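You operate a simulated robot arm through the tools that you are given. There is no shell and no other tool. Be economical: measure what you need, move in short steps, check, and stop when the job is done.

You are at the controls of a simulated robot arm. One attempt, no reset.

JOB
Run the grip test on the brass cup at 3 bar.
Fine: cup on the test rail first, then air valve open, switch to GRIP, GOOD lamp lit.

Only the result counts: the job must be done as asked and must still hold three seconds after the hand-in. Knocking over, shifting, dropping, spilling or breaking anything else fails it.

ROBOT AND FRAMES
A 6-joint arm with a two-finger parallel gripper, fixed in place. Base frame: the origin is at the foot of the arm, x ahead of it, y to its left, z up; the work surface is at about z = 0.72. Units: m, rad, N and s.
With the tool pointing down near the work surface it reaches from about 0.22 to 0.62 m from the base axis. Its first joint turns from -1.152 to 1.152 rad. Payload 2.7 kg.
The TCP is the grasp point between the finger pads, 0.023 m short of the fingertips. In the tool frame z runs along the fingers and y along their closing line. The gripper opens to 0.094 m. The fingers are 0.038 m wide and 0.01 m thick; the gripper's body (0.054 by 0.096 m) begins 0.039 m behind the TCP.
Orientation is that of the tool frame in the base frame, as a unit quaternion [w, x, y, z]. With the fingers straight down and closing along the base's y, the tool's x points along the base's -x, its y along +y and its z along -z.

CONTROLS
- The arm moves only by the tool arm_command. Its argument "plan" is one flat list of numbers, 7 for each row, row after row: the turn, a rotation vector about the tool's x, y, z in rad, then the shift along the tool's x, y, z in m, then the closure, from 0 (fully open) to 1 (shut). In form: [rx, ry, rz, tx, ty, tz, grip, rx, ry, rz, tx, ty, tz, grip, ...]. A call has 1 to 8 rows; each row shifts and turns the commanded pose from where the row before left it, along the tool's axes as they then stand. Rows are played at 5 a second. More than 0.05 m and 0.15 rad between two rows, or a gripper value outside its range, and nothing of the call is played. Where a pose cannot be reached the arm comes as near as it can. A force on the tool above 40 N (or 10 N above the force at the start of the call, whichever is more), or a blocked arm, ends the call early, and 0.2 s more pass. Each finger travels about 0.045 m/s and halts on what it meets, pressing with about 40 N; the grip force reading is that of the motor and also rises with nothing between the fingers. The clock runs only during rows and for 0.2 s after the last one: add rows that do not move to give the fingers time. The reply holds the time, the measured pose of the TCP, the force on the tool along the base axes, the opening and the grip force, in the units named above and with some noise, with the torque about the TCP (base axes, N m) and any sound that the robot's microphone picked up.
- Cameras (640 x 400 px; columns grow to the right, rows downward): "scene" is fixed at [0.0554, -0.4279, 1.4096]; the picture's right is [0.89, -0.45, 0.00], its down [-0.29, -0.58, -0.76] and it looks along [0.34, 0.68, -0.65] (base axes); focal length 220 px, centre (320, 200). "wrist" rides on the gripper at [0.086, 0.016, -0.074] in the tool frame; the picture's right is [-0.18, 0.98, 0.00], its down [-0.58, -0.11, -0.81] and it looks along [-0.79, -0.15, 0.59] (tool axes); focal length 243 px, centre (320, 200). There is no depth. A picture from a camera that has moved, and an enlarged one, comes with that camera's place and axes in the base frame and with its lens. The place of the scene camera against the robot may be out by one fixed shift of up to 0.018 m in any direction.
- snapshot(camera): a new picture of that camera. The clock stands still meanwhile.
- enlarge(camera, box): a new picture of the part [left, top, right, bottom] of that camera's present view, enlarged. The clock stands still meanwhile.
- sign_off(): hands the job in; it is judged then, once.

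Go step by step. Nothing tells you positions but the pictures and the camera data: compare them with the known pose of the tool, close in by small moves and look again before you grip or let go. The budget is 120 turns and 68 pictures, counting those below and the enlarged ones. Unless the task says otherwise, let go and move clear before handing in, and close with one line.

The tools are called after ">>>" as name(argument=value, ...) on one line, values as JSON. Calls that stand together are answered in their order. arm_command: Moves the arm, as the interface text tells. Its arguments: {"type":"object","properties":{"plan":{"type":"array"}},"required":["plan"]} The other tools are called the same way: snapshot (camera) takes a picture; enlarge (camera, box) takes an enlarged picture of a part of a camera's view; sign_off () hands the job in.

At the start:

```text
clock: 0.0
tcp_pos: [0.4769, 0.0558, 1.1126]
tool_rot: [0.0, 0.001, 1.0, 0.0]
ft_force: [-0.1, -0.5, -0.1]
torque: [-0.02, -0.01, -0.03]
finger_gap: 0.0941
grasp_force: 0.1
```

scene: 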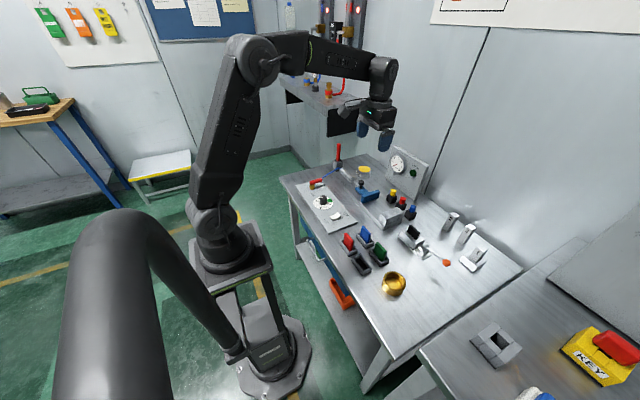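
wrist: 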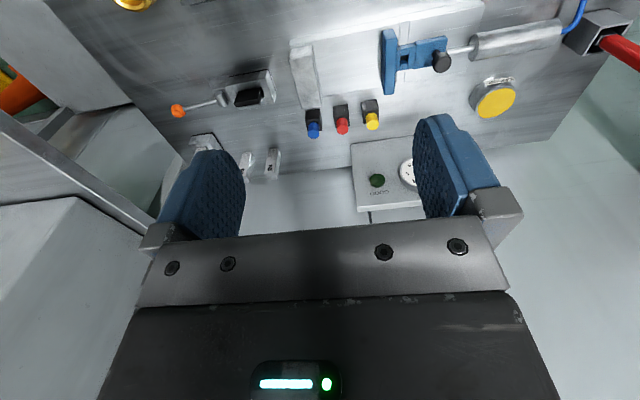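

I see a bench with a brass cup near the front right, a gauge and GOOD lamp panel at the back, a clamp/rail fixture, valves and switches. I'll look closer first.

>>> enlarge(camera="scene", box=[280, 130, 400, 205])

>>> enlarge(camera="scene", box=[360, 140, 500, 230])

>>> enlarge(camera="scene", box=[320, 200, 480, 300])

>>> enlarge(camera="wrist", box=[280, 0, 640, 225])

```text
5.33 times, centred on (340, 168) of scene
camera zoom: at [0.0554, -0.4279, 1.4096], right [0.89, -0.45, 0.0], down [-0.29, -0.58, -0.76], along [0.34, 0.68, -0.65], focal length 1171 px, centre (213, 373)
```

zoom: 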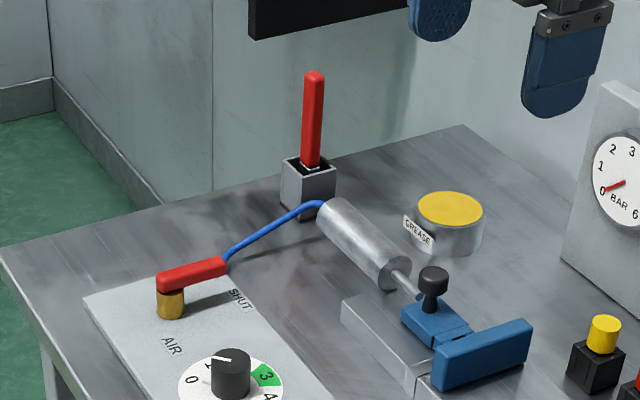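

```text
4.44 times, centred on (430, 185) of scene
camera zoom: at [0.0554, -0.4279, 1.4096], right [0.89, -0.45, 0.0], down [-0.29, -0.58, -0.76], along [0.34, 0.68, -0.65], focal length 976 px, centre (-169, 267)
```

zoom: 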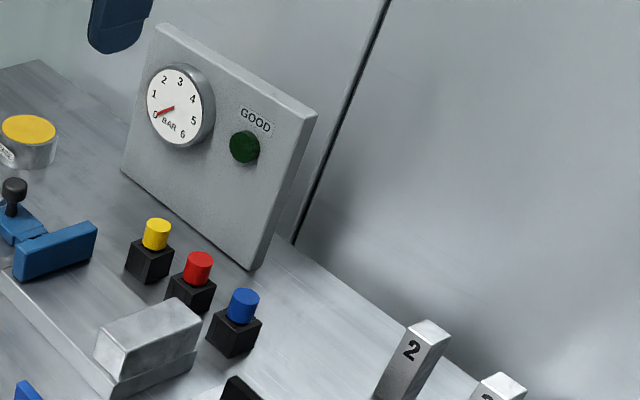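

```text
4.00 times, centred on (400, 250) of scene
camera zoom: at [0.0554, -0.4279, 1.4096], right [0.89, -0.45, 0.0], down [-0.29, -0.58, -0.76], along [0.34, 0.68, -0.65], focal length 878 px, centre (0, 0)
```

zoom: 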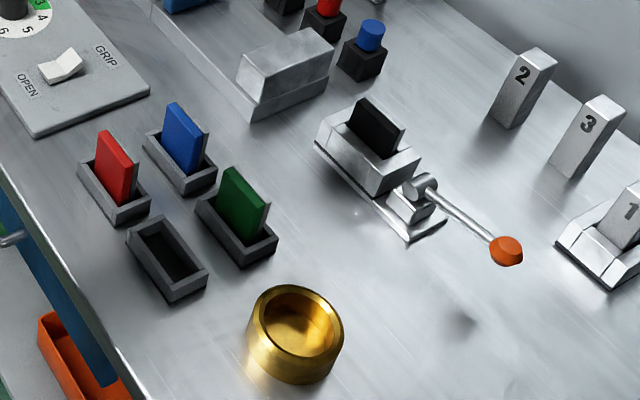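

```text
1.78 times, centred on (460, 112) of wrist
camera zoom: at [0.3902, 0.0715, 1.1858], right [0.18, 0.98, 0.0], down [0.58, -0.11, 0.81], along [0.79, -0.15, -0.59], focal length 431 px, centre (71, 356)
```

zoom: 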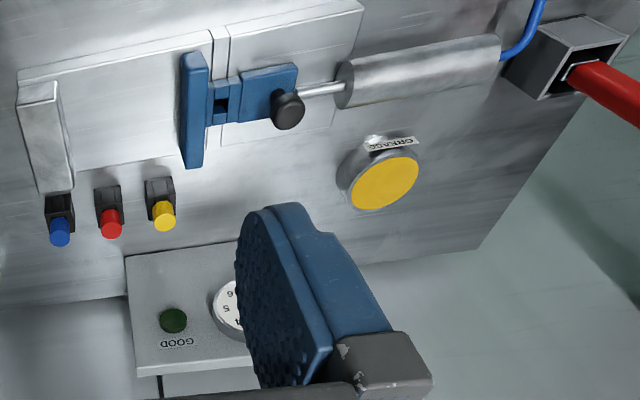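

A valve panel (red lever, regulator knob, OPEN/GRIP rocker) and a rail with a blue jaw and a fixed block are visible. I'll zoom into the panel and the rail.

>>> enlarge(camera="scene", box=[296, 170, 360, 230])

>>> enlarge(camera="scene", box=[340, 175, 420, 235])

```text
6.67 times, centred on (328, 200) of scene
camera zoom: at [0.0554, -0.4279, 1.4096], right [0.89, -0.45, 0.0], down [-0.29, -0.58, -0.76], along [0.34, 0.68, -0.65], focal length 1464 px, centre (267, 200)
```

zoom: 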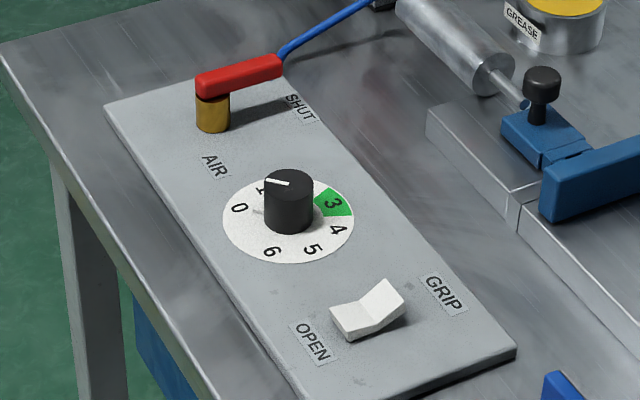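

```text
6.67 times, centred on (380, 205) of scene
camera zoom: at [0.0554, -0.4279, 1.4096], right [0.89, -0.45, 0.0], down [-0.29, -0.58, -0.76], along [0.34, 0.68, -0.65], focal length 1464 px, centre (-80, 167)
```

zoom: 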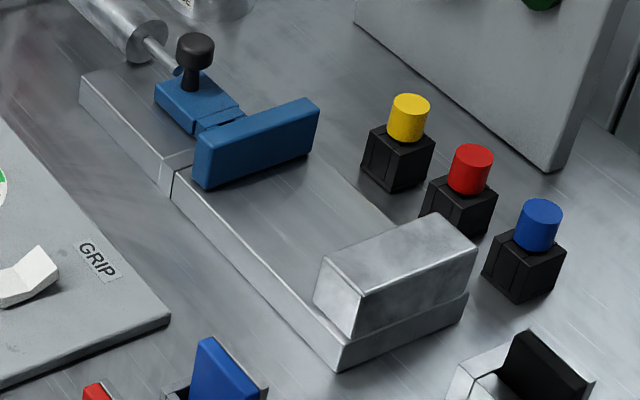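

The rail runs along y at x≈0.59, with the panel at x≈0.45, y≈0.13–0.35. I'll pull the arm back so the wrist camera can see the panel and rail.

>>> arm_command(plan=[0, 0, 0, 0.0375, 0.02, 0.015, 0, 0, 0, 0, 0.0375, 0.02, 0.015, 0, 0, 0, 0, 0.0375, 0.02, 0.015, 0, 0, 0, 0, 0.0375, 0.02, 0.015, 0, 0, 0, 0, 0, 0, 0, 0])

>>> snapshot(camera="wrist")

```text
clock: 1.2
tcp_pos: [0.3295, 0.1355, 1.0521]
tool_rot: [0.001, 0.0, 1.0, 0.0]
ft_force: [-0.1, -0.3, -1.0]
torque: [0.02, 0.0, -0.05]
finger_gap: 0.0942
grasp_force: 0.1
```

```text
59 pictures are left
camera wrist: at [0.2427, 0.1507, 1.1259], right [0.18, 0.98, 0.0], down [0.58, -0.11, 0.81], along [0.79, -0.15, -0.59], focal length 243 px, centre (320, 200)
```

wrist: 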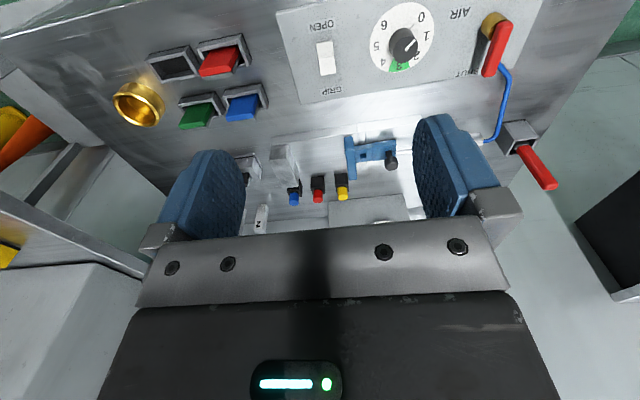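

>>> enlarge(camera="wrist", box=[280, 0, 540, 160])

>>> enlarge(camera="wrist", box=[230, 100, 430, 225])

>>> enlarge(camera="wrist", box=[90, 30, 290, 155])

```text
2.46 times, centred on (410, 80) of wrist
camera zoom: at [0.2427, 0.1507, 1.1259], right [0.18, 0.98, 0.0], down [0.58, -0.11, 0.81], along [0.79, -0.15, -0.59], focal length 597 px, centre (98, 495)
```

zoom: 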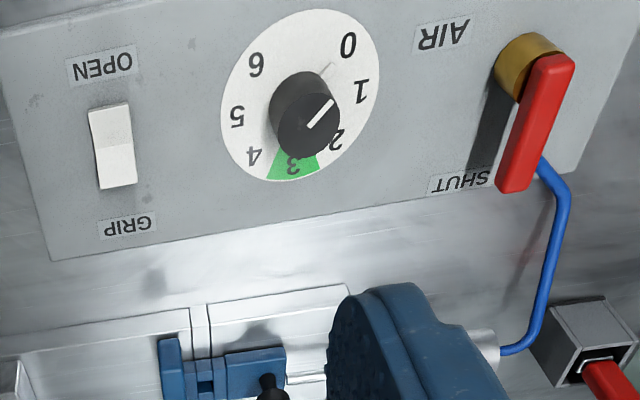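

```text
3.20 times, centred on (330, 162) of wrist
camera zoom: at [0.2427, 0.1507, 1.1259], right [0.18, 0.98, 0.0], down [0.58, -0.11, 0.81], along [0.79, -0.15, -0.59], focal length 776 px, centre (288, 320)
```

zoom: 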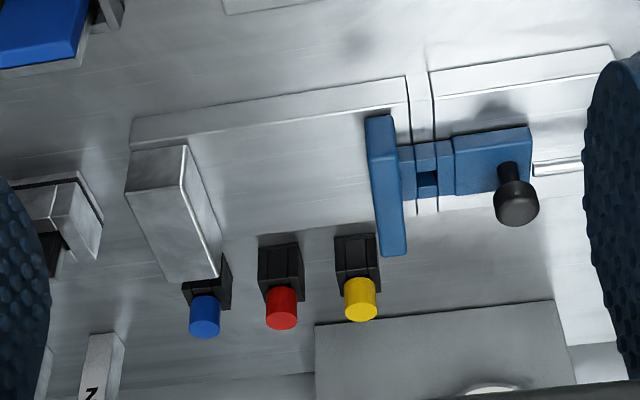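

```text
3.20 times, centred on (190, 92) of wrist
camera zoom: at [0.2427, 0.1507, 1.1259], right [0.18, 0.98, 0.0], down [0.58, -0.11, 0.81], along [0.79, -0.15, -0.59], focal length 776 px, centre (736, 544)
```

zoom: 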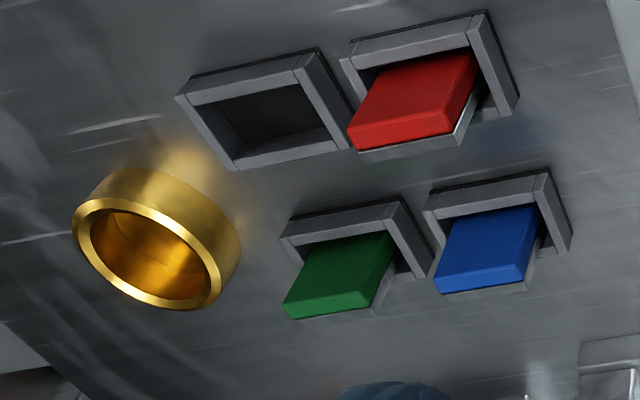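

The knob pointer is at 0, and 3 is 135° clockwise seen from above. The rail spans x≈0.55–0.65, with a gap of y≈0.027–0.14 between block and jaw, and the cup is near (0.41,-0.20). I'll go above the cup and turn the tool so that it closes along x.

>>> arm_command(plan=[0, 0, 0, -0.01, -0.0414, 0.0125, 0, 0, 0, 0, -0.01, -0.0414, 0.0125, 0, 0, 0, 0, -0.01, -0.0414, 0.0125, 0, 0, 0, 0, -0.01, -0.0414, 0.0125, 0, 0, 0, 0, -0.01, -0.0414, 0.0125, 0, 0, 0, 0, -0.01, -0.0414, 0.0125, 0, 0, 0, 0, -0.01, -0.0414, 0.0125, 0, 0, 0, 0, -0.01, -0.0414, 0.0125, 0])

>>> arm_command(plan=[0, 0, -0.1428, 0, 0, 0, 0, 0, 0, -0.1428, 0, 0, 0, 0, 0, 0, -0.1428, 0, 0, 0, 0, 0, 0, -0.1428, 0, 0, 0, 0, 0, 0, -0.1428, 0, 0, 0, 0, 0, 0, -0.1428, 0, 0, 0, 0])

>>> arm_command(plan=[0, 0, -0.1428, 0, 0, 0, 0, 0, 0, -0.1428, 0, 0, 0, 0, 0, 0, -0.1428, 0, 0, 0, 0, 0, 0, -0.1428, 0, 0, 0, 0, 0, 0, -0.1428, 0, 0, 0, 0, 0, 0, 0, 0, 0, 0, 0])

>>> snapshot(camera="wrist")

```text
clock: 3.0
tcp_pos: [0.4085, -0.1956, 0.953]
tool_rot: [0.0, 0.0, 1.0, 0.0]
ft_force: [-0.2, 0.1, 0.0]
torque: [-0.02, 0.0, 0.02]
finger_gap: 0.0942
grasp_force: 0.1
```

```text
clock: 4.4
tcp_pos: [0.4059, -0.195, 0.9519]
tool_rot: [0.0, -0.417, 0.909, 0.001]
ft_force: [-0.4, -0.2, 0.7]
torque: [0.0, 0.01, -0.01]
finger_gap: 0.0941
grasp_force: 0.0
```

```text
clock: 5.8
tcp_pos: [0.4077, -0.1955, 0.9519]
tool_rot: [0.0, 0.708, -0.706, 0.0]
ft_force: [-0.3, 1.2, -0.2]
torque: [-0.02, 0.03, 0.0]
finger_gap: 0.0938
grasp_force: 0.0
```

```text
55 pictures are left
camera wrist: at [0.3907, -0.2824, 1.0257], right [-0.98, 0.18, 0.0], down [0.11, 0.58, 0.81], along [0.15, 0.79, -0.59], focal length 243 px, centre (320, 200)
```

wrist: 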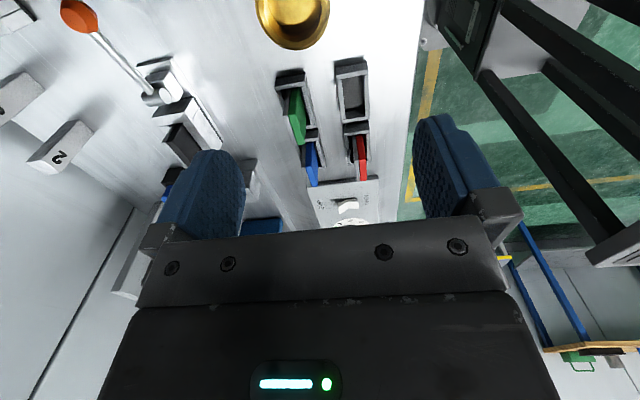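

The cup is at the edge of this view. I'll back up in -y to see it fully.

>>> arm_command(plan=[0, 0, 0, 0.045, 0, 0, 0, 0, 0, 0, 0.045, 0, 0, 0, 0, 0, 0, 0, 0, 0, 0])

>>> enlarge(camera="wrist", box=[200, 0, 400, 125])

```text
clock: 6.6
tcp_pos: [0.4069, -0.2866, 0.9519]
tool_rot: [0.0, -0.707, 0.707, 0.0]
ft_force: [-0.3, -0.3, 0.0]
torque: [0.03, -0.01, 0.01]
finger_gap: 0.0938
grasp_force: 0.0
```

```text
3.20 times, centred on (300, 62) of wrist
camera zoom: at [0.3894, -0.3748, 1.0248], right [-0.98, 0.18, 0.0], down [0.11, 0.58, 0.81], along [0.15, 0.79, -0.59], focal length 776 px, centre (384, 640)
```

zoom: 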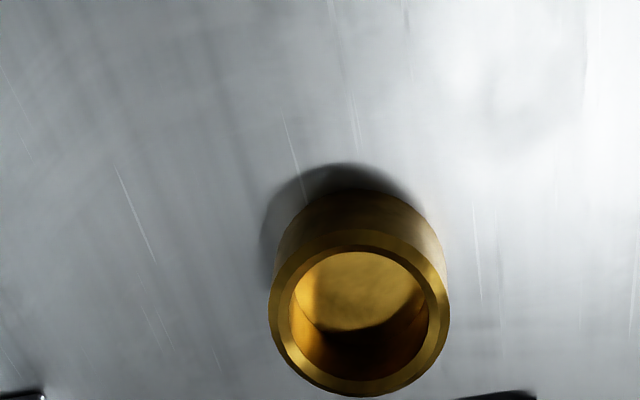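

The cup centre is about (0.429,-0.213), radius ≈0.035, top at z≈0.751. I'm moving above it and lower to check.

>>> arm_command(plan=[0, 0, 0, -0.0245, -0.0073, 0.034, 0, 0, 0, 0, -0.0245, -0.0073, 0.034, 0, 0, 0, 0, -0.0245, -0.0073, 0.034, 0, 0, 0, 0, 0, 0, 0, 0])

>>> snapshot(camera="wrist")

>>> enlarge(camera="scene", box=[350, 210, 462, 280])

```text
clock: 7.6
tcp_pos: [0.4302, -0.2119, 0.8495]
tool_rot: [0.001, 0.707, -0.707, 0.001]
ft_force: [-0.3, 0.6, 0.2]
torque: [0.01, 0.0, -0.01]
finger_gap: 0.0939
grasp_force: 0.1
```

```text
53 pictures are left
camera wrist: at [0.4133, -0.2992, 0.9237], right [-0.98, 0.18, 0.0], down [0.11, 0.58, 0.81], along [0.15, 0.79, -0.59], focal length 243 px, centre (320, 200)
```

wrist: 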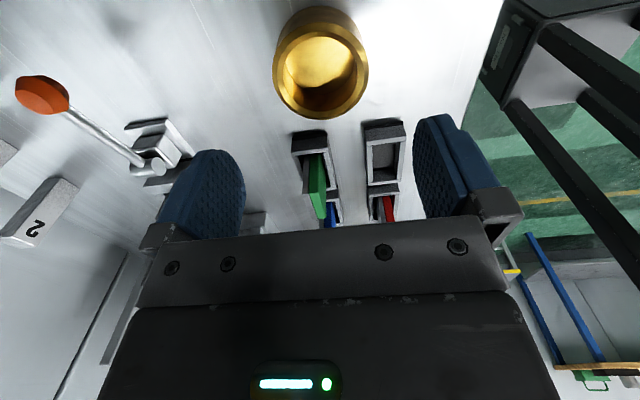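

```text
5.71 times, centred on (406, 245) of scene
camera zoom: at [0.0554, -0.4279, 1.4096], right [0.89, -0.45, 0.0], down [-0.29, -0.58, -0.76], along [0.34, 0.68, -0.65], focal length 1255 px, centre (-171, -57)
```

zoom: 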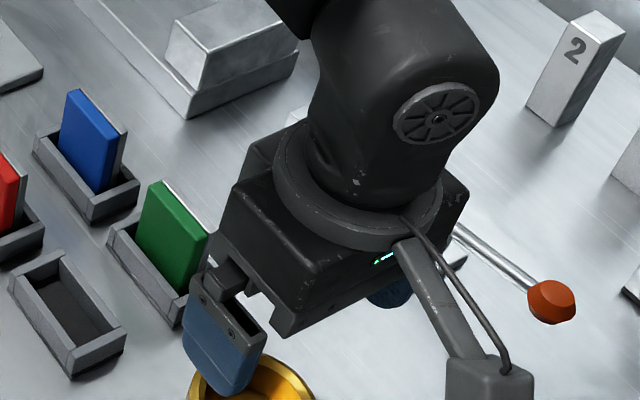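

The tool is centred on the cup within about 2 mm and the surroundings are clear. I'm descending to z≈0.748.

>>> arm_command(plan=[0, 0, 0, 0, 0, 0.034, 0, 0, 0, 0, 0, 0, 0.034, 0, 0, 0, 0, 0, 0, 0.033, 0, 0, 0, 0, 0, 0, 0, 0])

>>> snapshot(camera="wrist")

>>> enlarge(camera="scene", box=[350, 230, 462, 300])

```text
clock: 8.6
tcp_pos: [0.4289, -0.2116, 0.7483]
tool_rot: [0.001, -0.707, 0.707, 0.001]
ft_force: [0.2, -0.2, 0.5]
torque: [0.0, 0.01, 0.02]
finger_gap: 0.0939
grasp_force: 0.1
```

```text
51 pictures are left
camera wrist: at [0.4124, -0.2985, 0.8228], right [-0.98, 0.18, 0.0], down [0.11, 0.58, 0.81], along [0.15, 0.79, -0.59], focal length 243 px, centre (320, 200)
```

wrist: 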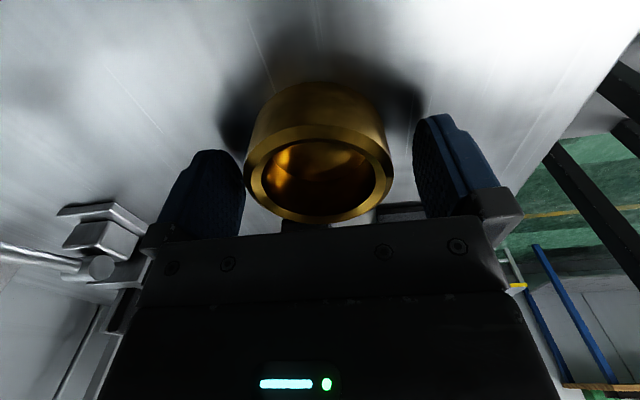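

```text
5.71 times, centred on (406, 265) of scene
camera zoom: at [0.0554, -0.4279, 1.4096], right [0.89, -0.45, 0.0], down [-0.29, -0.58, -0.76], along [0.34, 0.68, -0.65], focal length 1255 px, centre (-171, -171)
```

zoom: 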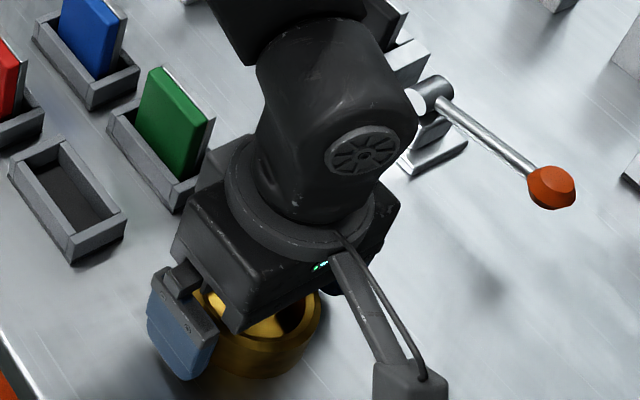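

The cup sits between the pads and nothing touches. Closing the gripper.

>>> arm_command(plan=[0, 0, 0, 0, 0, 0, 0.3, 0, 0, 0, 0, 0, 0, 0.5, 0, 0, 0, 0, 0, 0, 0.5, 0, 0, 0, 0, 0, 0, 0.5, 0, 0, 0, 0, 0, 0, 0.5])

```text
clock: 9.8
tcp_pos: [0.4279, -0.2105, 0.7492]
tool_rot: [0.0, -0.707, 0.707, -0.001]
ft_force: [1.1, -0.3, -0.1]
torque: [-0.05, -0.03, 0.0]
finger_gap: 0.0681
grasp_force: 40.0
```

Gripped at 0.068 m. Lifting straight up.

>>> arm_command(plan=[0, 0, 0, 0, 0, -0.02, 0.55, 0, 0, 0, 0, 0, -0.045, 0.55, 0, 0, 0, 0, 0, -0.045, 0.55, 0, 0, 0, 0, 0, -0.045, 0.55, 0, 0, 0, 0, 0, 0, 0.55])

```text
clock: 11.0
tcp_pos: [0.4305, -0.2111, 0.903]
tool_rot: [0.0, -0.707, 0.708, 0.0]
ft_force: [0.9, 0.0, -0.2]
torque: [0.02, 0.01, -0.01]
finger_gap: 0.0423
grasp_force: 0.1
```

The gap closed to 0.042 m with no force, so the cup slipped out. I'm looking where it is.

>>> snapshot(camera="wrist")

>>> enlarge(camera="scene", box=[350, 230, 462, 300])

```text
49 pictures are left
camera wrist: at [0.4139, -0.2989, 0.9765], right [-0.98, 0.18, 0.0], down [0.11, 0.58, 0.81], along [0.15, 0.79, -0.59], focal length 243 px, centre (320, 200)
```

wrist: 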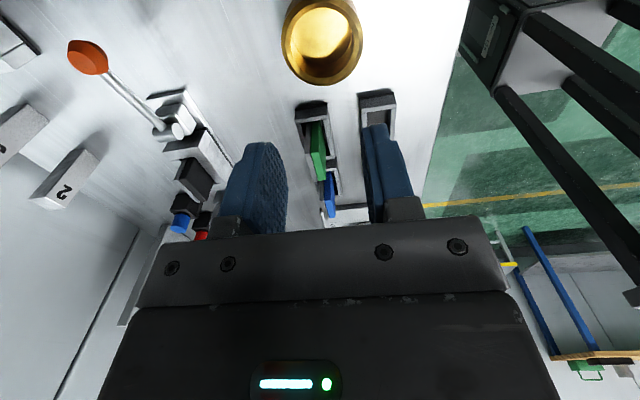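

```text
5.71 times, centred on (406, 265) of scene
camera zoom: at [0.0554, -0.4279, 1.4096], right [0.89, -0.45, 0.0], down [-0.29, -0.58, -0.76], along [0.34, 0.68, -0.65], focal length 1255 px, centre (-171, -171)
```

zoom: 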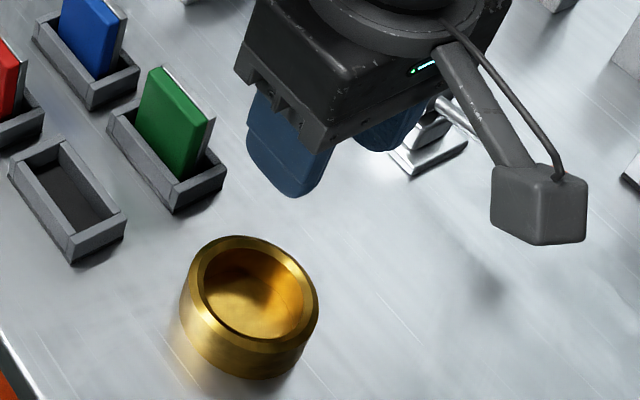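

The cup stands upright about where it was. I'll grip again, slightly lower, with full closure and a very slow lift, watching the forces.

>>> arm_command(plan=[0, 0, 0, 0, 0, 0, 0, 0, 0, 0, 0, 0, 0, 0, 0, 0, 0, 0, 0, 0, 0, 0, 0, 0, 0, 0, 0.05, 0, 0, 0, 0, 0, 0, 0.05, 0, 0, 0, 0, 0, 0, 0.045, 0, 0, 0, 0, 0, 0, 0.012, 0, 0, 0, 0, 0, 0, 0, 0])

>>> snapshot(camera="wrist")

```text
clock: 12.8
tcp_pos: [0.4267, -0.2123, 0.7467]
tool_rot: [0.0, 0.707, -0.707, 0.0]
ft_force: [0.1, -0.1, 0.0]
torque: [-0.01, -0.03, 0.02]
finger_gap: 0.094
grasp_force: 0.1
```

```text
47 pictures are left
camera wrist: at [0.4113, -0.2993, 0.8197], right [-0.98, 0.18, 0.0], down [0.11, 0.58, 0.81], along [0.15, 0.79, -0.59], focal length 243 px, centre (320, 200)
```

wrist: 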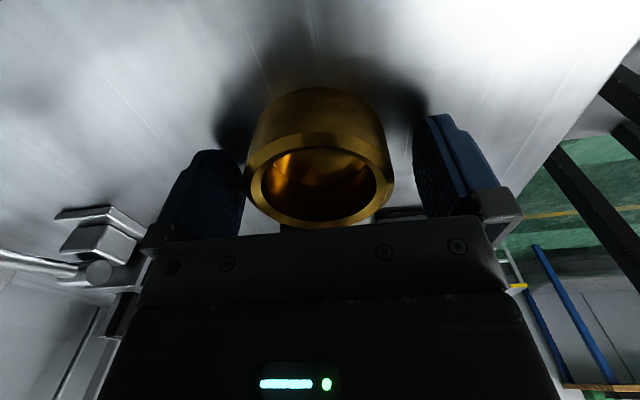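

>>> arm_command(plan=[0, 0, 0, 0, 0, 0, 0.5, 0, 0, 0, 0, 0, 0, 1, 0, 0, 0, 0, 0, 0, 1, 0, 0, 0, 0, 0, 0, 1, 0, 0, 0, 0, 0, 0, 1, 0, 0, 0, 0, 0, 0, 1])

>>> arm_command(plan=[0, 0, 0, 0, 0, -0.002, 1, 0, 0, 0, 0, 0, -0.002, 1, 0, 0, 0, 0, 0, -0.002, 1, 0, 0, 0, 0, 0, -0.002, 1])

>>> snapshot(camera="wrist")

```text
clock: 14.2
tcp_pos: [0.4278, -0.2125, 0.7459]
tool_rot: [0.0, -0.707, 0.707, -0.001]
ft_force: [-2.3, -0.1, 6.7]
torque: [0.29, 0.08, 0.05]
finger_gap: 0.068
grasp_force: 39.9
```

```text
clock: 15.2
tcp_pos: [0.4296, -0.212, 0.7548]
tool_rot: [0.0, 0.708, -0.707, 0.0]
ft_force: [0.0, -0.1, -1.8]
torque: [-0.06, -0.02, 0.03]
finger_gap: 0.068
grasp_force: 40.0
```

```text
46 pictures are left
camera wrist: at [0.4123, -0.2992, 0.8285], right [-0.98, 0.18, 0.0], down [0.11, 0.58, 0.81], along [0.15, 0.79, -0.59], focal length 243 px, centre (320, 200)
```

wrist: 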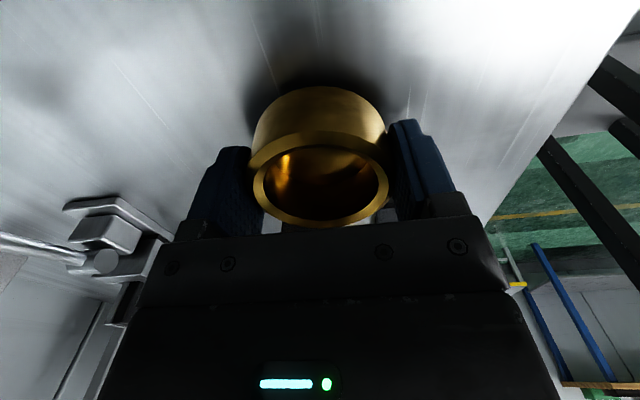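

The cup is rising with the gripper, with a load of about 1.8 N. I'm continuing slowly.

>>> arm_command(plan=[0, 0, 0, 0, 0, -0.004, 1, 0, 0, 0, 0, 0, -0.006, 1, 0, 0, 0, 0, 0, -0.008, 1, 0, 0, 0, 0, 0, -0.008, 1, 0, 0, 0, 0, 0, -0.008, 1, 0, 0, 0, 0, 0, -0.004, 1, 0, 0, 0, 0, 0, 0, 1])

>>> snapshot(camera="wrist")

```text
clock: 16.8
tcp_pos: [0.4293, -0.211, 0.7923]
tool_rot: [0.001, 0.707, -0.707, 0.001]
ft_force: [-0.7, 1.4, -2.2]
torque: [-0.01, -0.02, -0.01]
finger_gap: 0.0681
grasp_force: 39.8
```

```text
45 pictures are left
camera wrist: at [0.4131, -0.2987, 0.8662], right [-0.98, 0.18, 0.0], down [0.11, 0.58, 0.81], along [0.15, 0.79, -0.59], focal length 243 px, centre (320, 200)
```

wrist: 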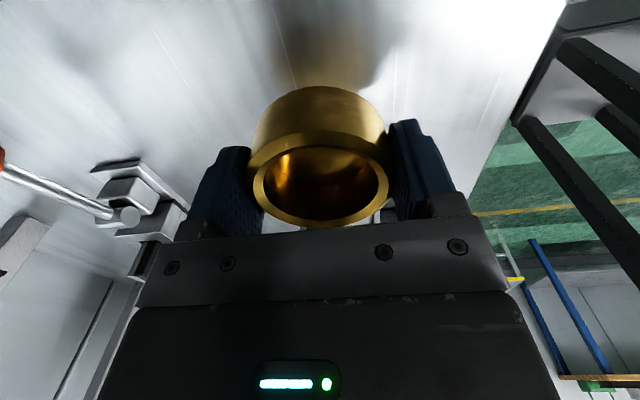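

Held steady. Lifting to z≈0.88 at moderate speed.

>>> arm_command(plan=[0, 0, 0, 0, 0, -0.008, 1, 0, 0, 0, 0, 0, -0.015, 1, 0, 0, 0, 0, 0, -0.018, 1, 0, 0, 0, 0, 0, -0.018, 1, 0, 0, 0, 0, 0, -0.018, 1, 0, 0, 0, 0, 0, -0.008, 1, 0, 0, 0, 0, 0, 0, 1])

>>> arm_command(plan=[0, 0, 0, -0.01, -0.006, 0, 1, 0, 0, 0, -0.0175, -0.01, 0, 1, 0, 0, 0, -0.0195, -0.011, 0, 1, 0, 0, 0, -0.0195, -0.011, 0, 1, 0, 0, 0, -0.0195, -0.011, 0, 1, 0, 0, 0, -0.0195, -0.011, 0, 1, 0, 0, 0, -0.0195, -0.011, 0, 1, 0, 0, 0, -0.0195, -0.011, 0, 1])

```text
clock: 18.4
tcp_pos: [0.4296, -0.2117, 0.8785]
tool_rot: [0.0, -0.707, 0.708, 0.0]
ft_force: [0.2, -0.9, -2.7]
torque: [0.02, -0.03, -0.02]
finger_gap: 0.0683
grasp_force: 39.9
```

```text
clock: 20.2
tcp_pos: [0.5109, -0.0666, 0.8778]
tool_rot: [0.0, -0.707, 0.707, 0.0]
ft_force: [-0.5, -0.3, -1.4]
torque: [-0.02, 0.02, 0.0]
finger_gap: 0.0679
grasp_force: 40.0
```

Still held. I'm checking the rail gap from here.

>>> snapshot(camera="wrist")

```text
44 pictures are left
camera wrist: at [0.4944, -0.1537, 0.9523], right [-0.98, 0.18, 0.0], down [0.11, 0.58, 0.81], along [0.15, 0.79, -0.59], focal length 243 px, centre (320, 200)
```

wrist: 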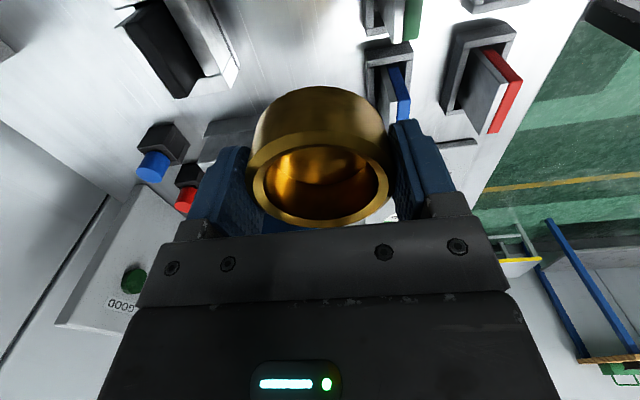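

>>> arm_command(plan=[0, 0, 0, -0.012, -0.007, 0, 1, 0, 0, 0, -0.021, -0.012, 0, 1, 0, 0, 0, -0.022, -0.0125, 0, 1, 0, 0, 0, -0.022, -0.0125, 0, 1, 0, 0, 0, -0.022, -0.0125, 0, 1, 0, 0, 0, -0.022, -0.0125, 0, 1, 0, 0, 0, -0.018, -0.0105, 0, 1, 0, 0, 0, -0.01, -0.006, 0, 1])

>>> enlarge(camera="scene", box=[340, 160, 436, 220])

>>> snapshot(camera="wrist")

```text
clock: 22.0
tcp_pos: [0.5978, 0.081, 0.8776]
tool_rot: [0.001, 0.707, -0.707, 0.0]
ft_force: [-0.6, 0.9, -2.3]
torque: [-0.03, -0.02, 0.0]
finger_gap: 0.0681
grasp_force: 39.5
```

```text
6.67 times, centred on (388, 190) of scene
camera zoom: at [0.0554, -0.4279, 1.4096], right [0.89, -0.45, 0.0], down [-0.29, -0.58, -0.76], along [0.34, 0.68, -0.65], focal length 1464 px, centre (-133, 267)
```

zoom: 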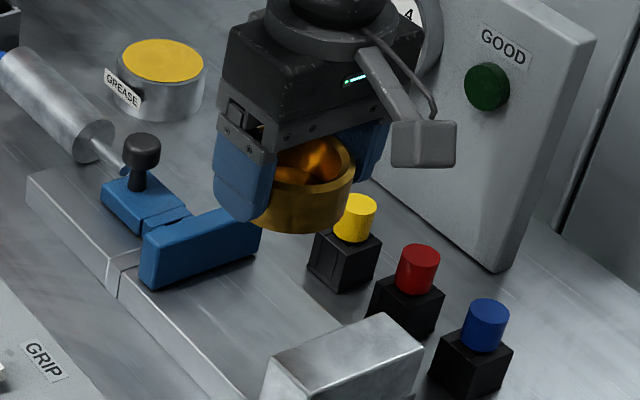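

```text
42 pictures are left
camera wrist: at [0.581, -0.0054, 0.9518], right [-0.98, 0.18, 0.0], down [0.11, 0.58, 0.81], along [0.15, 0.79, -0.59], focal length 243 px, centre (320, 200)
```

wrist: 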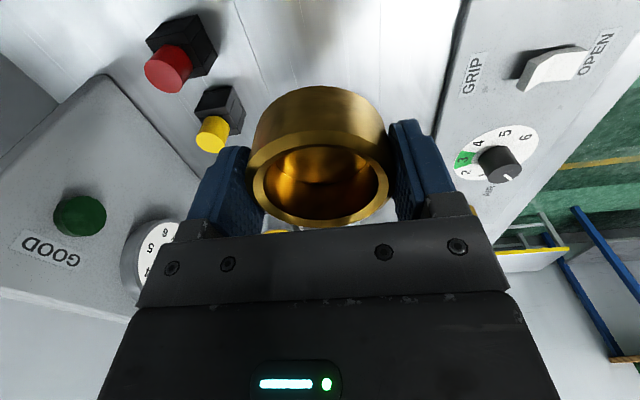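

The cup is centred over the rail (x≈0.60, y≈0.081). Lowering to z≈0.80 and checking.

>>> arm_command(plan=[0, 0, 0, 0, 0.0, 0.01, 1, 0, 0, 0, 0, 0, 0.018, 1, 0, 0, 0, 0, 0, 0.018, 1, 0, 0, 0, 0, 0, 0.018, 1, 0, 0, 0, 0, 0, 0.012, 1, 0, 0, 0, 0, 0, 0, 1])

>>> enlarge(camera="scene", box=[340, 160, 436, 220])

```text
clock: 23.4
tcp_pos: [0.5961, 0.0815, 0.8033]
tool_rot: [0.0, -0.707, 0.707, 0.0]
ft_force: [-0.4, -0.6, -2.4]
torque: [0.02, 0.02, 0.0]
finger_gap: 0.0682
grasp_force: 39.6
```

```text
6.67 times, centred on (388, 190) of scene
camera zoom: at [0.0554, -0.4279, 1.4096], right [0.89, -0.45, 0.0], down [-0.29, -0.58, -0.76], along [0.34, 0.68, -0.65], focal length 1464 px, centre (-133, 267)
```

zoom: 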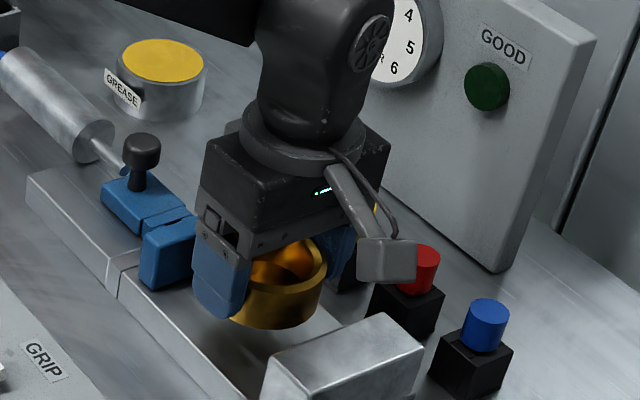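

Clear on both sides. Lowering in small steps until contact.

>>> arm_command(plan=[0, 0, 0, 0, 0, 0.01, 1, 0, 0, 0, 0, 0, 0.01, 1, 0, 0, 0, 0, 0, 0.006, 1, 0, 0, 0, 0, 0, 0.002, 1, 0, 0, 0, 0, 0, 0.001, 1, 0, 0, 0, 0, 0, 0, 1])

```text
clock: 24.8
tcp_pos: [0.5967, 0.0826, 0.7725]
tool_rot: [0.0, -0.706, 0.708, 0.0]
ft_force: [0.4, -0.8, -2.0]
torque: [0.06, 0.02, -0.03]
finger_gap: 0.0681
grasp_force: 39.9
```

>>> arm_command(plan=[0, 0, 0, 0, 0, 0.001, 1, 0, 0, 0, 0, 0, 0.001, 1, 0, 0, 0, 0, 0, 0, 1])

>>> enlarge(camera="scene", box=[350, 180, 414, 220])

```text
clock: 25.6
tcp_pos: [0.5977, 0.081, 0.7732]
tool_rot: [-0.001, 0.707, -0.707, 0.0]
ft_force: [-2.6, -4.4, 14.9]
torque: [0.16, 0.59, 0.12]
finger_gap: 0.0682
grasp_force: 40.0
```

```text
10.00 times, centred on (382, 200) of scene
camera zoom: at [0.0551, -0.428, 1.4096], right [0.89, -0.45, 0.0], down [-0.29, -0.58, -0.76], along [0.34, 0.68, -0.65], focal length 2196 px, centre (-300, 200)
```

zoom: 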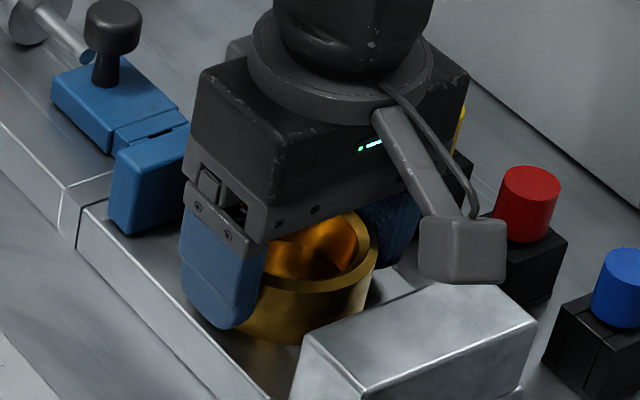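

Contact with the rail (≈15 N). Backing off a hair, then opening.

>>> arm_command(plan=[0, 0, 0, 0, 0, -0.001, 1, 0, 0, 0, 0, 0, 0, 0.6, 0, 0, 0, 0, 0, 0, 0.2, 0, 0, 0, 0, 0, 0, 0, 0, 0, 0, 0, 0, 0, 0, 0, 0, 0, 0, 0, 0, 0])

>>> arm_command(plan=[0, 0, 0, 0, 0, -0.01, 0, 0, 0, 0, 0, 0, -0.03, 0, 0, 0, 0, 0, 0, -0.04, 0, 0, 0, 0, 0, 0, -0.045, 0, 0, 0, 0, 0, 0, -0.045, 0, 0, 0, 0, 0, 0, 0, 0])

>>> enlarge(camera="scene", box=[340, 160, 436, 220])

```text
clock: 27.0
tcp_pos: [0.5971, 0.0821, 0.7728]
tool_rot: [0.0, 0.707, -0.707, 0.0]
ft_force: [0.2, -0.6, 0.0]
torque: [-0.02, 0.0, -0.03]
finger_gap: 0.094
grasp_force: 0.0
```

```text
clock: 28.4
tcp_pos: [0.5966, 0.0838, 0.9411]
tool_rot: [-0.001, 0.707, -0.707, 0.001]
ft_force: [0.2, 0.0, -1.0]
torque: [0.0, -0.03, -0.01]
finger_gap: 0.094
grasp_force: 0.1
```

```text
6.67 times, centred on (388, 190) of scene
camera zoom: at [0.0554, -0.4279, 1.4096], right [0.89, -0.45, 0.0], down [-0.29, -0.58, -0.76], along [0.34, 0.68, -0.65], focal length 1464 px, centre (-133, 267)
```

zoom: 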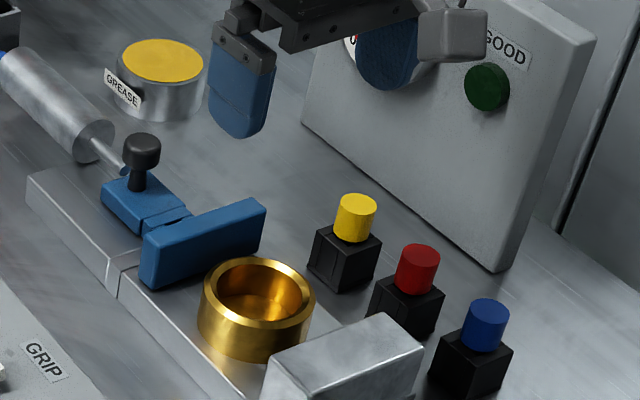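

The cup stands on the rail between block and jaw. Next is the regulator knob at about (0.405,0.238), so I'm moving above it.

>>> arm_command(plan=[0, 0, 0, -0.0257, 0.0318, 0.003, 0, 0, 0, 0, -0.0257, 0.0318, 0.003, 0, 0, 0, 0, -0.0257, 0.0318, 0.003, 0, 0, 0, 0, -0.0257, 0.0318, 0.003, 0, 0, 0, 0, -0.0257, 0.0318, 0.003, 0, 0, 0, 0, -0.0257, 0.0318, 0.003, 0, 0, 0, 0, 0, 0, 0.04, 0, 0, 0, 0, 0, 0, 0.0, 0])

>>> snapshot(camera="wrist")

```text
clock: 30.2
tcp_pos: [0.4046, 0.2375, 0.8824]
tool_rot: [0.0, -0.707, 0.707, 0.0]
ft_force: [0.5, -0.4, -0.2]
torque: [0.02, 0.0, 0.03]
finger_gap: 0.0939
grasp_force: 0.1
```

```text
38 pictures are left
camera wrist: at [0.3881, 0.1498, 0.9562], right [-0.98, 0.18, 0.0], down [0.11, 0.58, 0.81], along [0.15, 0.79, -0.59], focal length 243 px, centre (320, 200)
```

wrist: 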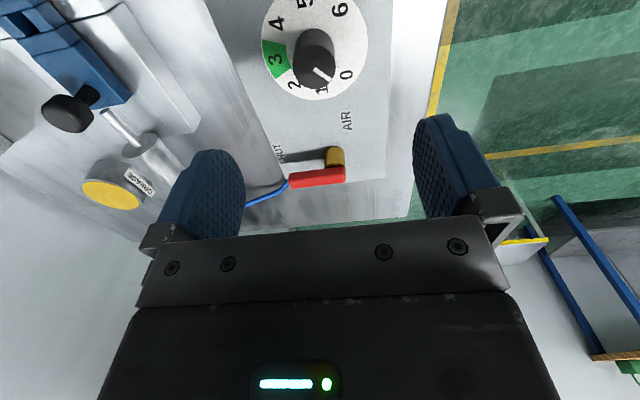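

>>> enlarge(camera="wrist", box=[235, 0, 395, 100])

>>> enlarge(camera="wrist", box=[235, 90, 395, 190])

```text
4.00 times, centred on (315, 50) of wrist
camera zoom: at [0.3881, 0.1498, 0.9562], right [-0.98, 0.18, 0.0], down [0.11, 0.58, 0.81], along [0.15, 0.79, -0.59], focal length 970 px, centre (340, 800)
```

zoom: 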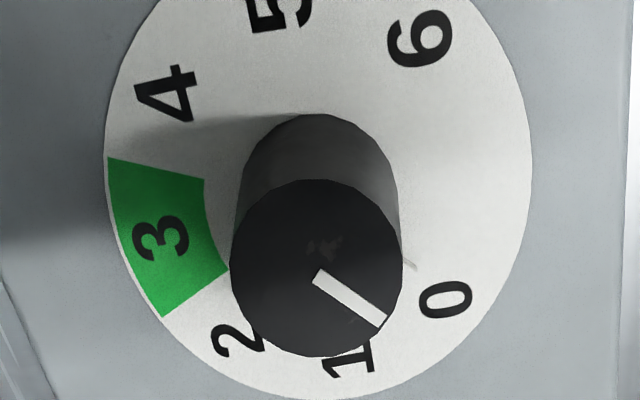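

```text
4.00 times, centred on (315, 140) of wrist
camera zoom: at [0.3881, 0.1498, 0.9562], right [-0.98, 0.18, 0.0], down [0.11, 0.58, 0.81], along [0.15, 0.79, -0.59], focal length 970 px, centre (340, 440)
```

zoom: 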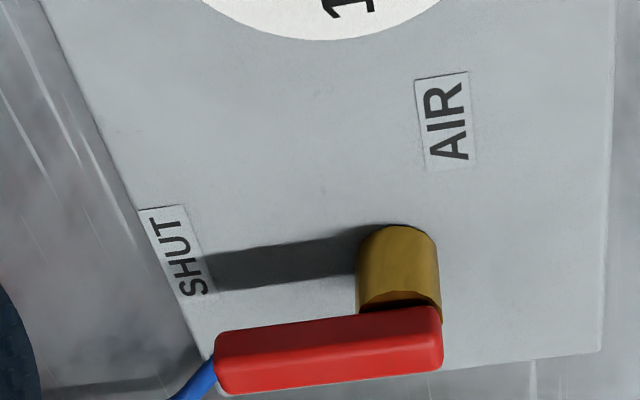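

The pointer is at 0, and the knob axis is ≈(0.407,0.236) with its top at z≈0.768. I'm descending around it and closing.

>>> arm_command(plan=[0, 0, 0, 0.0015, -0.0024, 0.04, 0, 0, 0, 0, 0, 0, 0.04, 0, 0, 0, 0, 0, 0, 0.025, 0, 0, 0, 0, 0, 0, 0.01, 0, 0, 0, 0, 0, 0, 0, 0])

>>> snapshot(camera="wrist")

```text
clock: 31.4
tcp_pos: [0.4072, 0.2354, 0.7678]
tool_rot: [0.001, -0.707, 0.707, 0.0]
ft_force: [-0.1, 0.3, -0.3]
torque: [-0.02, 0.01, 0.01]
finger_gap: 0.094
grasp_force: 0.1
```

```text
35 pictures are left
camera wrist: at [0.3906, 0.1483, 0.8413], right [-0.98, 0.18, 0.0], down [0.11, 0.58, 0.81], along [0.15, 0.79, -0.59], focal length 243 px, centre (320, 200)
```

wrist: 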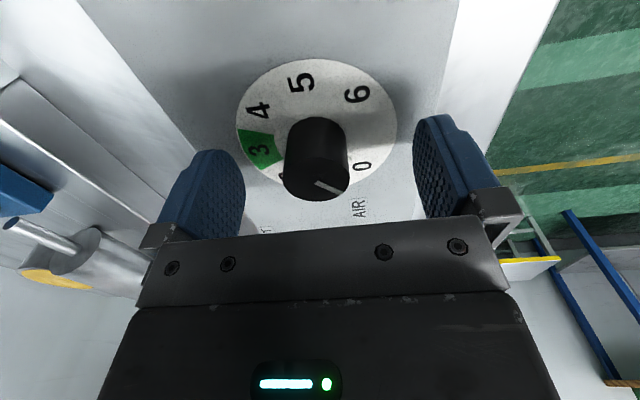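

>>> arm_command(plan=[0, 0, 0, 0.001, -0.001, 0.001, 0.4, 0, 0, 0, 0, 0, 0, 0.6, 0, 0, 0, 0, 0, 0, 0.75, 0, 0, 0, 0, 0, 0, 0.75, 0, 0, 0, 0, 0, 0, 0.75, 0, 0, 0, 0, 0, 0, 0.75])

```text
clock: 32.8
tcp_pos: [0.4099, 0.2353, 0.7667]
tool_rot: [0.002, -0.707, 0.707, -0.001]
ft_force: [20.5, -4.5, -8.6]
torque: [0.2, -0.26, -0.12]
finger_gap: 0.034
grasp_force: 45.1
```

Gripped (0.034). The side force is +20 N in x, so I'm shifting slightly to relax it.

>>> arm_command(plan=[0, 0, 0, 0, -0.0015, 0, 0.75, 0, 0, 0, 0, 0, 0, 0.75])

```text
clock: 33.4
tcp_pos: [0.4101, 0.2342, 0.7679]
tool_rot: [-0.001, -0.707, 0.707, 0.001]
ft_force: [4.5, -2.1, -0.6]
torque: [1.15, -0.34, -0.07]
finger_gap: 0.0339
grasp_force: 45.2
```

Relaxed. Turning the knob clockwise in steps.

>>> arm_command(plan=[0, 0, 0.1, 0, 0, 0, 0.8, 0, 0, 0.1, 0, 0, 0, 0.8, 0, 0, 0.1, 0, 0, 0, 0.8, 0, 0, 0.1, 0, 0, 0, 0.8, 0, 0, 0, 0, 0, 0, 0.8])

>>> snapshot(camera="wrist")

```text
clock: 34.6
tcp_pos: [0.4083, 0.2355, 0.768]
tool_rot: [-0.002, -0.553, 0.833, 0.001]
ft_force: [-32.1, 15.7, 13.0]
torque: [0.67, 0.54, 0.17]
finger_gap: 0.0337
grasp_force: 45.2
```

```text
34 pictures are left
camera wrist: at [0.3591, 0.1605, 0.8416], right [-0.83, 0.55, 0.0], down [0.33, 0.49, 0.8], along [0.44, 0.67, -0.59], focal length 243 px, centre (320, 200)
```

wrist: 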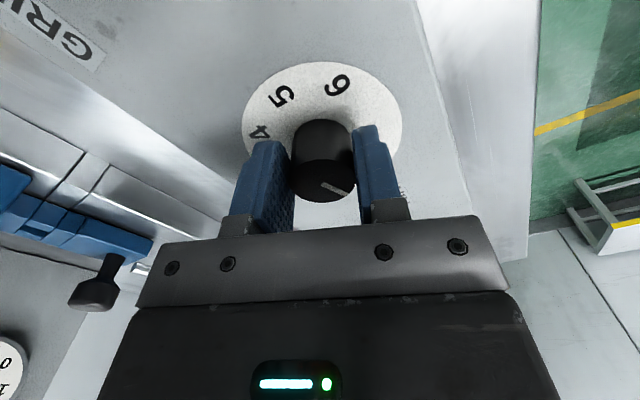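

The knob turns with the gripper. The side force tells me the axis is nearer y≈0.240, so I'm re-centring.

>>> arm_command(plan=[0, 0, 0, -0.0025, 0.001, 0, 0.8, 0, 0, 0, -0.0026, 0.0011, 0, 0.8, 0, 0, 0, 0, 0, 0, 0.8])

```text
clock: 35.4
tcp_pos: [0.408, 0.2361, 0.7682]
tool_rot: [-0.006, -0.551, 0.834, -0.001]
ft_force: [-26.2, -23.9, 22.9]
torque: [0.08, -0.25, 0.08]
finger_gap: 0.0338
grasp_force: 44.7
```

Friction is holding the offset, so I'll open, let it settle, and look.

>>> arm_command(plan=[0, 0, 0, 0, 0, 0, 0.45, 0, 0, 0, 0, 0, 0, 0.45, 0, 0, 0, 0, 0, 0, 0.45])

>>> enlarge(camera="wrist", box=[220, 40, 420, 165])

>>> enlarge(camera="wrist", box=[220, 120, 420, 245])

```text
clock: 36.2
tcp_pos: [0.4105, 0.2389, 0.7678]
tool_rot: [0.0, -0.553, 0.833, -0.001]
ft_force: [-0.4, -0.4, -0.2]
torque: [0.02, 0.0, -0.02]
finger_gap: 0.0515
grasp_force: 0.1
```

```text
3.20 times, centred on (320, 102) of wrist
camera zoom: at [0.3614, 0.1648, 0.8416], right [-0.83, 0.55, 0.0], down [0.33, 0.49, 0.81], along [0.45, 0.67, -0.59], focal length 776 px, centre (320, 512)
```

zoom: 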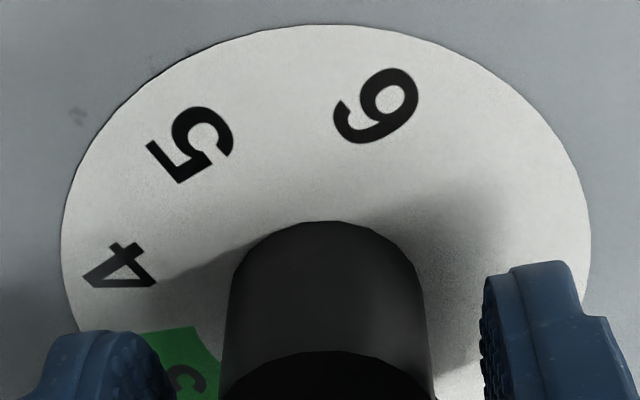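

```text
3.20 times, centred on (320, 182) of wrist
camera zoom: at [0.3614, 0.1648, 0.8416], right [-0.83, 0.55, 0.0], down [0.33, 0.49, 0.81], along [0.45, 0.67, -0.59], focal length 776 px, centre (320, 256)
```

zoom: 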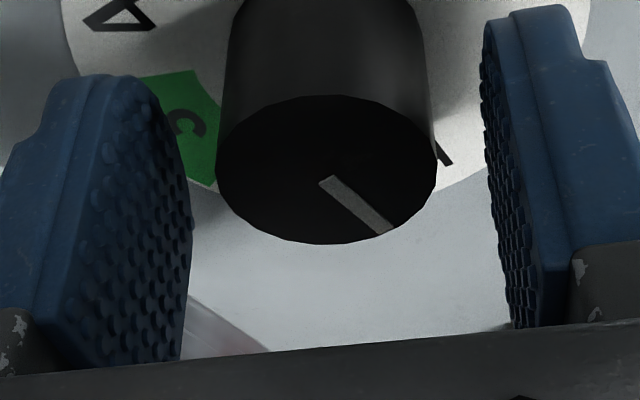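

The knob axis is about (0.4086,0.2378), and it has turned 0.4 rad with the gripper. I'm re-centring and gripping again.

>>> arm_command(plan=[0, 0, 0, 0.0017, 0.0013, 0, 0.45, 0, 0, 0, 0, 0, 0, 0.6, 0, 0, 0, 0, 0, 0, 0.75, 0, 0, 0, 0, 0, 0, 0.75])

```text
clock: 37.2
tcp_pos: [0.4098, 0.2383, 0.7674]
tool_rot: [0.002, -0.553, 0.833, 0.0]
ft_force: [9.6, -6.3, -4.3]
torque: [0.36, -0.51, -0.03]
finger_gap: 0.034
grasp_force: 44.9
```

>>> arm_command(plan=[0, 0, 0, 0, -0.0008, 0, 0.75, 0, 0, 0.1, 0, 0, 0, 0.8, 0, 0, 0.1, 0, 0, 0, 0.8, 0, 0, 0.1, 0, 0, 0, 0.8, 0, 0, 0.1, 0, 0, 0, 0.8, 0, 0, 0, 0, 0, 0, 0.8])

```text
clock: 38.6
tcp_pos: [0.4075, 0.2384, 0.7674]
tool_rot: [-0.003, -0.375, 0.927, 0.0]
ft_force: [-12.0, 8.1, -5.1]
torque: [0.68, -0.31, 0.02]
finger_gap: 0.034
grasp_force: 45.0
```

>>> arm_command(plan=[0, 0, 0, 0, 0.0012, 0, 0.8, 0, 0, 0.1, 0, 0, 0, 0.8, 0, 0, 0.1, 0, 0, 0, 0.8, 0, 0, 0.1, 0, 0, 0, 0.8, 0, 0, 0.1, 0, 0, 0, 0.8, 0, 0, 0, 0, 0, 0, 0.8])

>>> snapshot(camera="wrist")

```text
clock: 40.0
tcp_pos: [0.4074, 0.2387, 0.7686]
tool_rot: [-0.001, -0.184, 0.983, 0.0]
ft_force: [-18.7, 10.1, -1.3]
torque: [-0.26, 1.11, 0.03]
finger_gap: 0.034
grasp_force: 44.6
```

```text
31 pictures are left
camera wrist: at [0.321, 0.2223, 0.8415], right [-0.18, 0.98, 0.0], down [0.58, 0.11, 0.81], along [0.79, 0.15, -0.59], focal length 243 px, centre (320, 200)
```

wrist: 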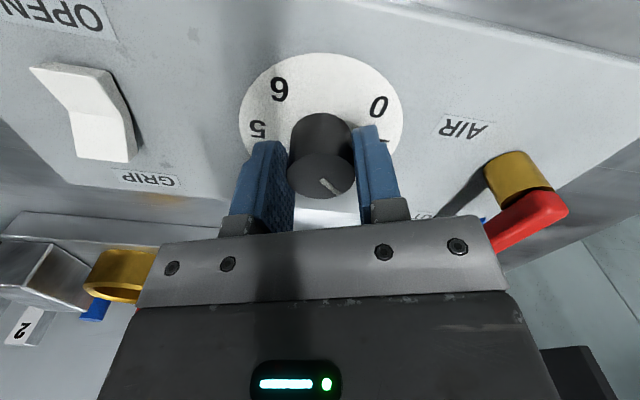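

Pointer follows the gripper, 1.2 rad done. Continuing.

>>> arm_command(plan=[0, 0, 0, 0, 0.0013, 0, 0.8, 0, 0, 0.1, 0, 0, 0, 0.8, 0, 0, 0.1, 0, 0, 0, 0.8, 0, 0, 0.1, 0, 0, 0, 0.8, 0, 0, 0.1, 0, 0, 0, 0.8, 0, 0, 0.1, 0, 0, 0, 0.8, 0, 0, 0, 0, 0, 0, 0.8])

```text
clock: 41.6
tcp_pos: [0.4083, 0.2401, 0.7685]
tool_rot: [0.0, 0.065, 0.998, 0.0]
ft_force: [-14.9, 5.3, -7.1]
torque: [0.0, 1.24, -0.01]
finger_gap: 0.0341
grasp_force: 45.4
```

>>> arm_command(plan=[0, 0, 0.1, 0, 0, 0, 0.8, 0, 0, 0.1, 0, 0, 0, 0.8, 0, 0, 0.1, 0, 0, 0, 0.8, 0, 0, 0.1, 0, 0, 0, 0.8, 0, 0, 0.1, 0, 0, 0, 0.8, 0, 0, 0.1, 0, 0, 0, 0.8, 0, 0, 0.0, 0, 0, 0, 0.8])

>>> enlarge(camera="wrist", box=[220, 100, 420, 225])

```text
clock: 43.0
tcp_pos: [0.4083, 0.2417, 0.7678]
tool_rot: [0.001, 0.351, 0.936, 0.002]
ft_force: [1.6, 2.7, -4.5]
torque: [-0.35, 0.23, 0.03]
finger_gap: 0.0335
grasp_force: 45.0
stopped in row 7: the force on the tool passed its limit at 41 N (the readings are from after the stop); the commanded pose is now the measured one
```

```text
3.20 times, centred on (320, 162) of wrist
camera zoom: at [0.3532, 0.3097, 0.8414], right [0.79, 0.62, 0.0], down [0.36, -0.47, 0.81], along [0.5, -0.63, -0.59], focal length 776 px, centre (320, 320)
```

zoom: 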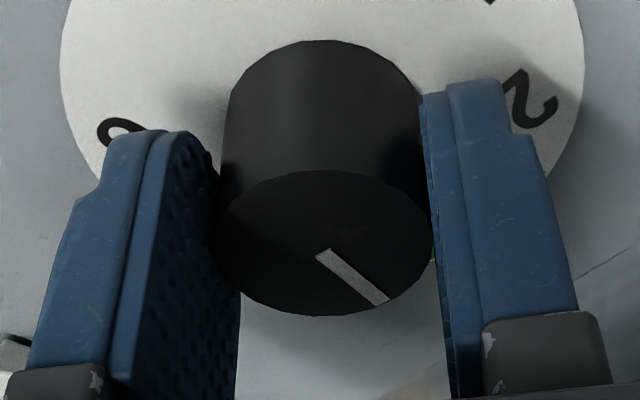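

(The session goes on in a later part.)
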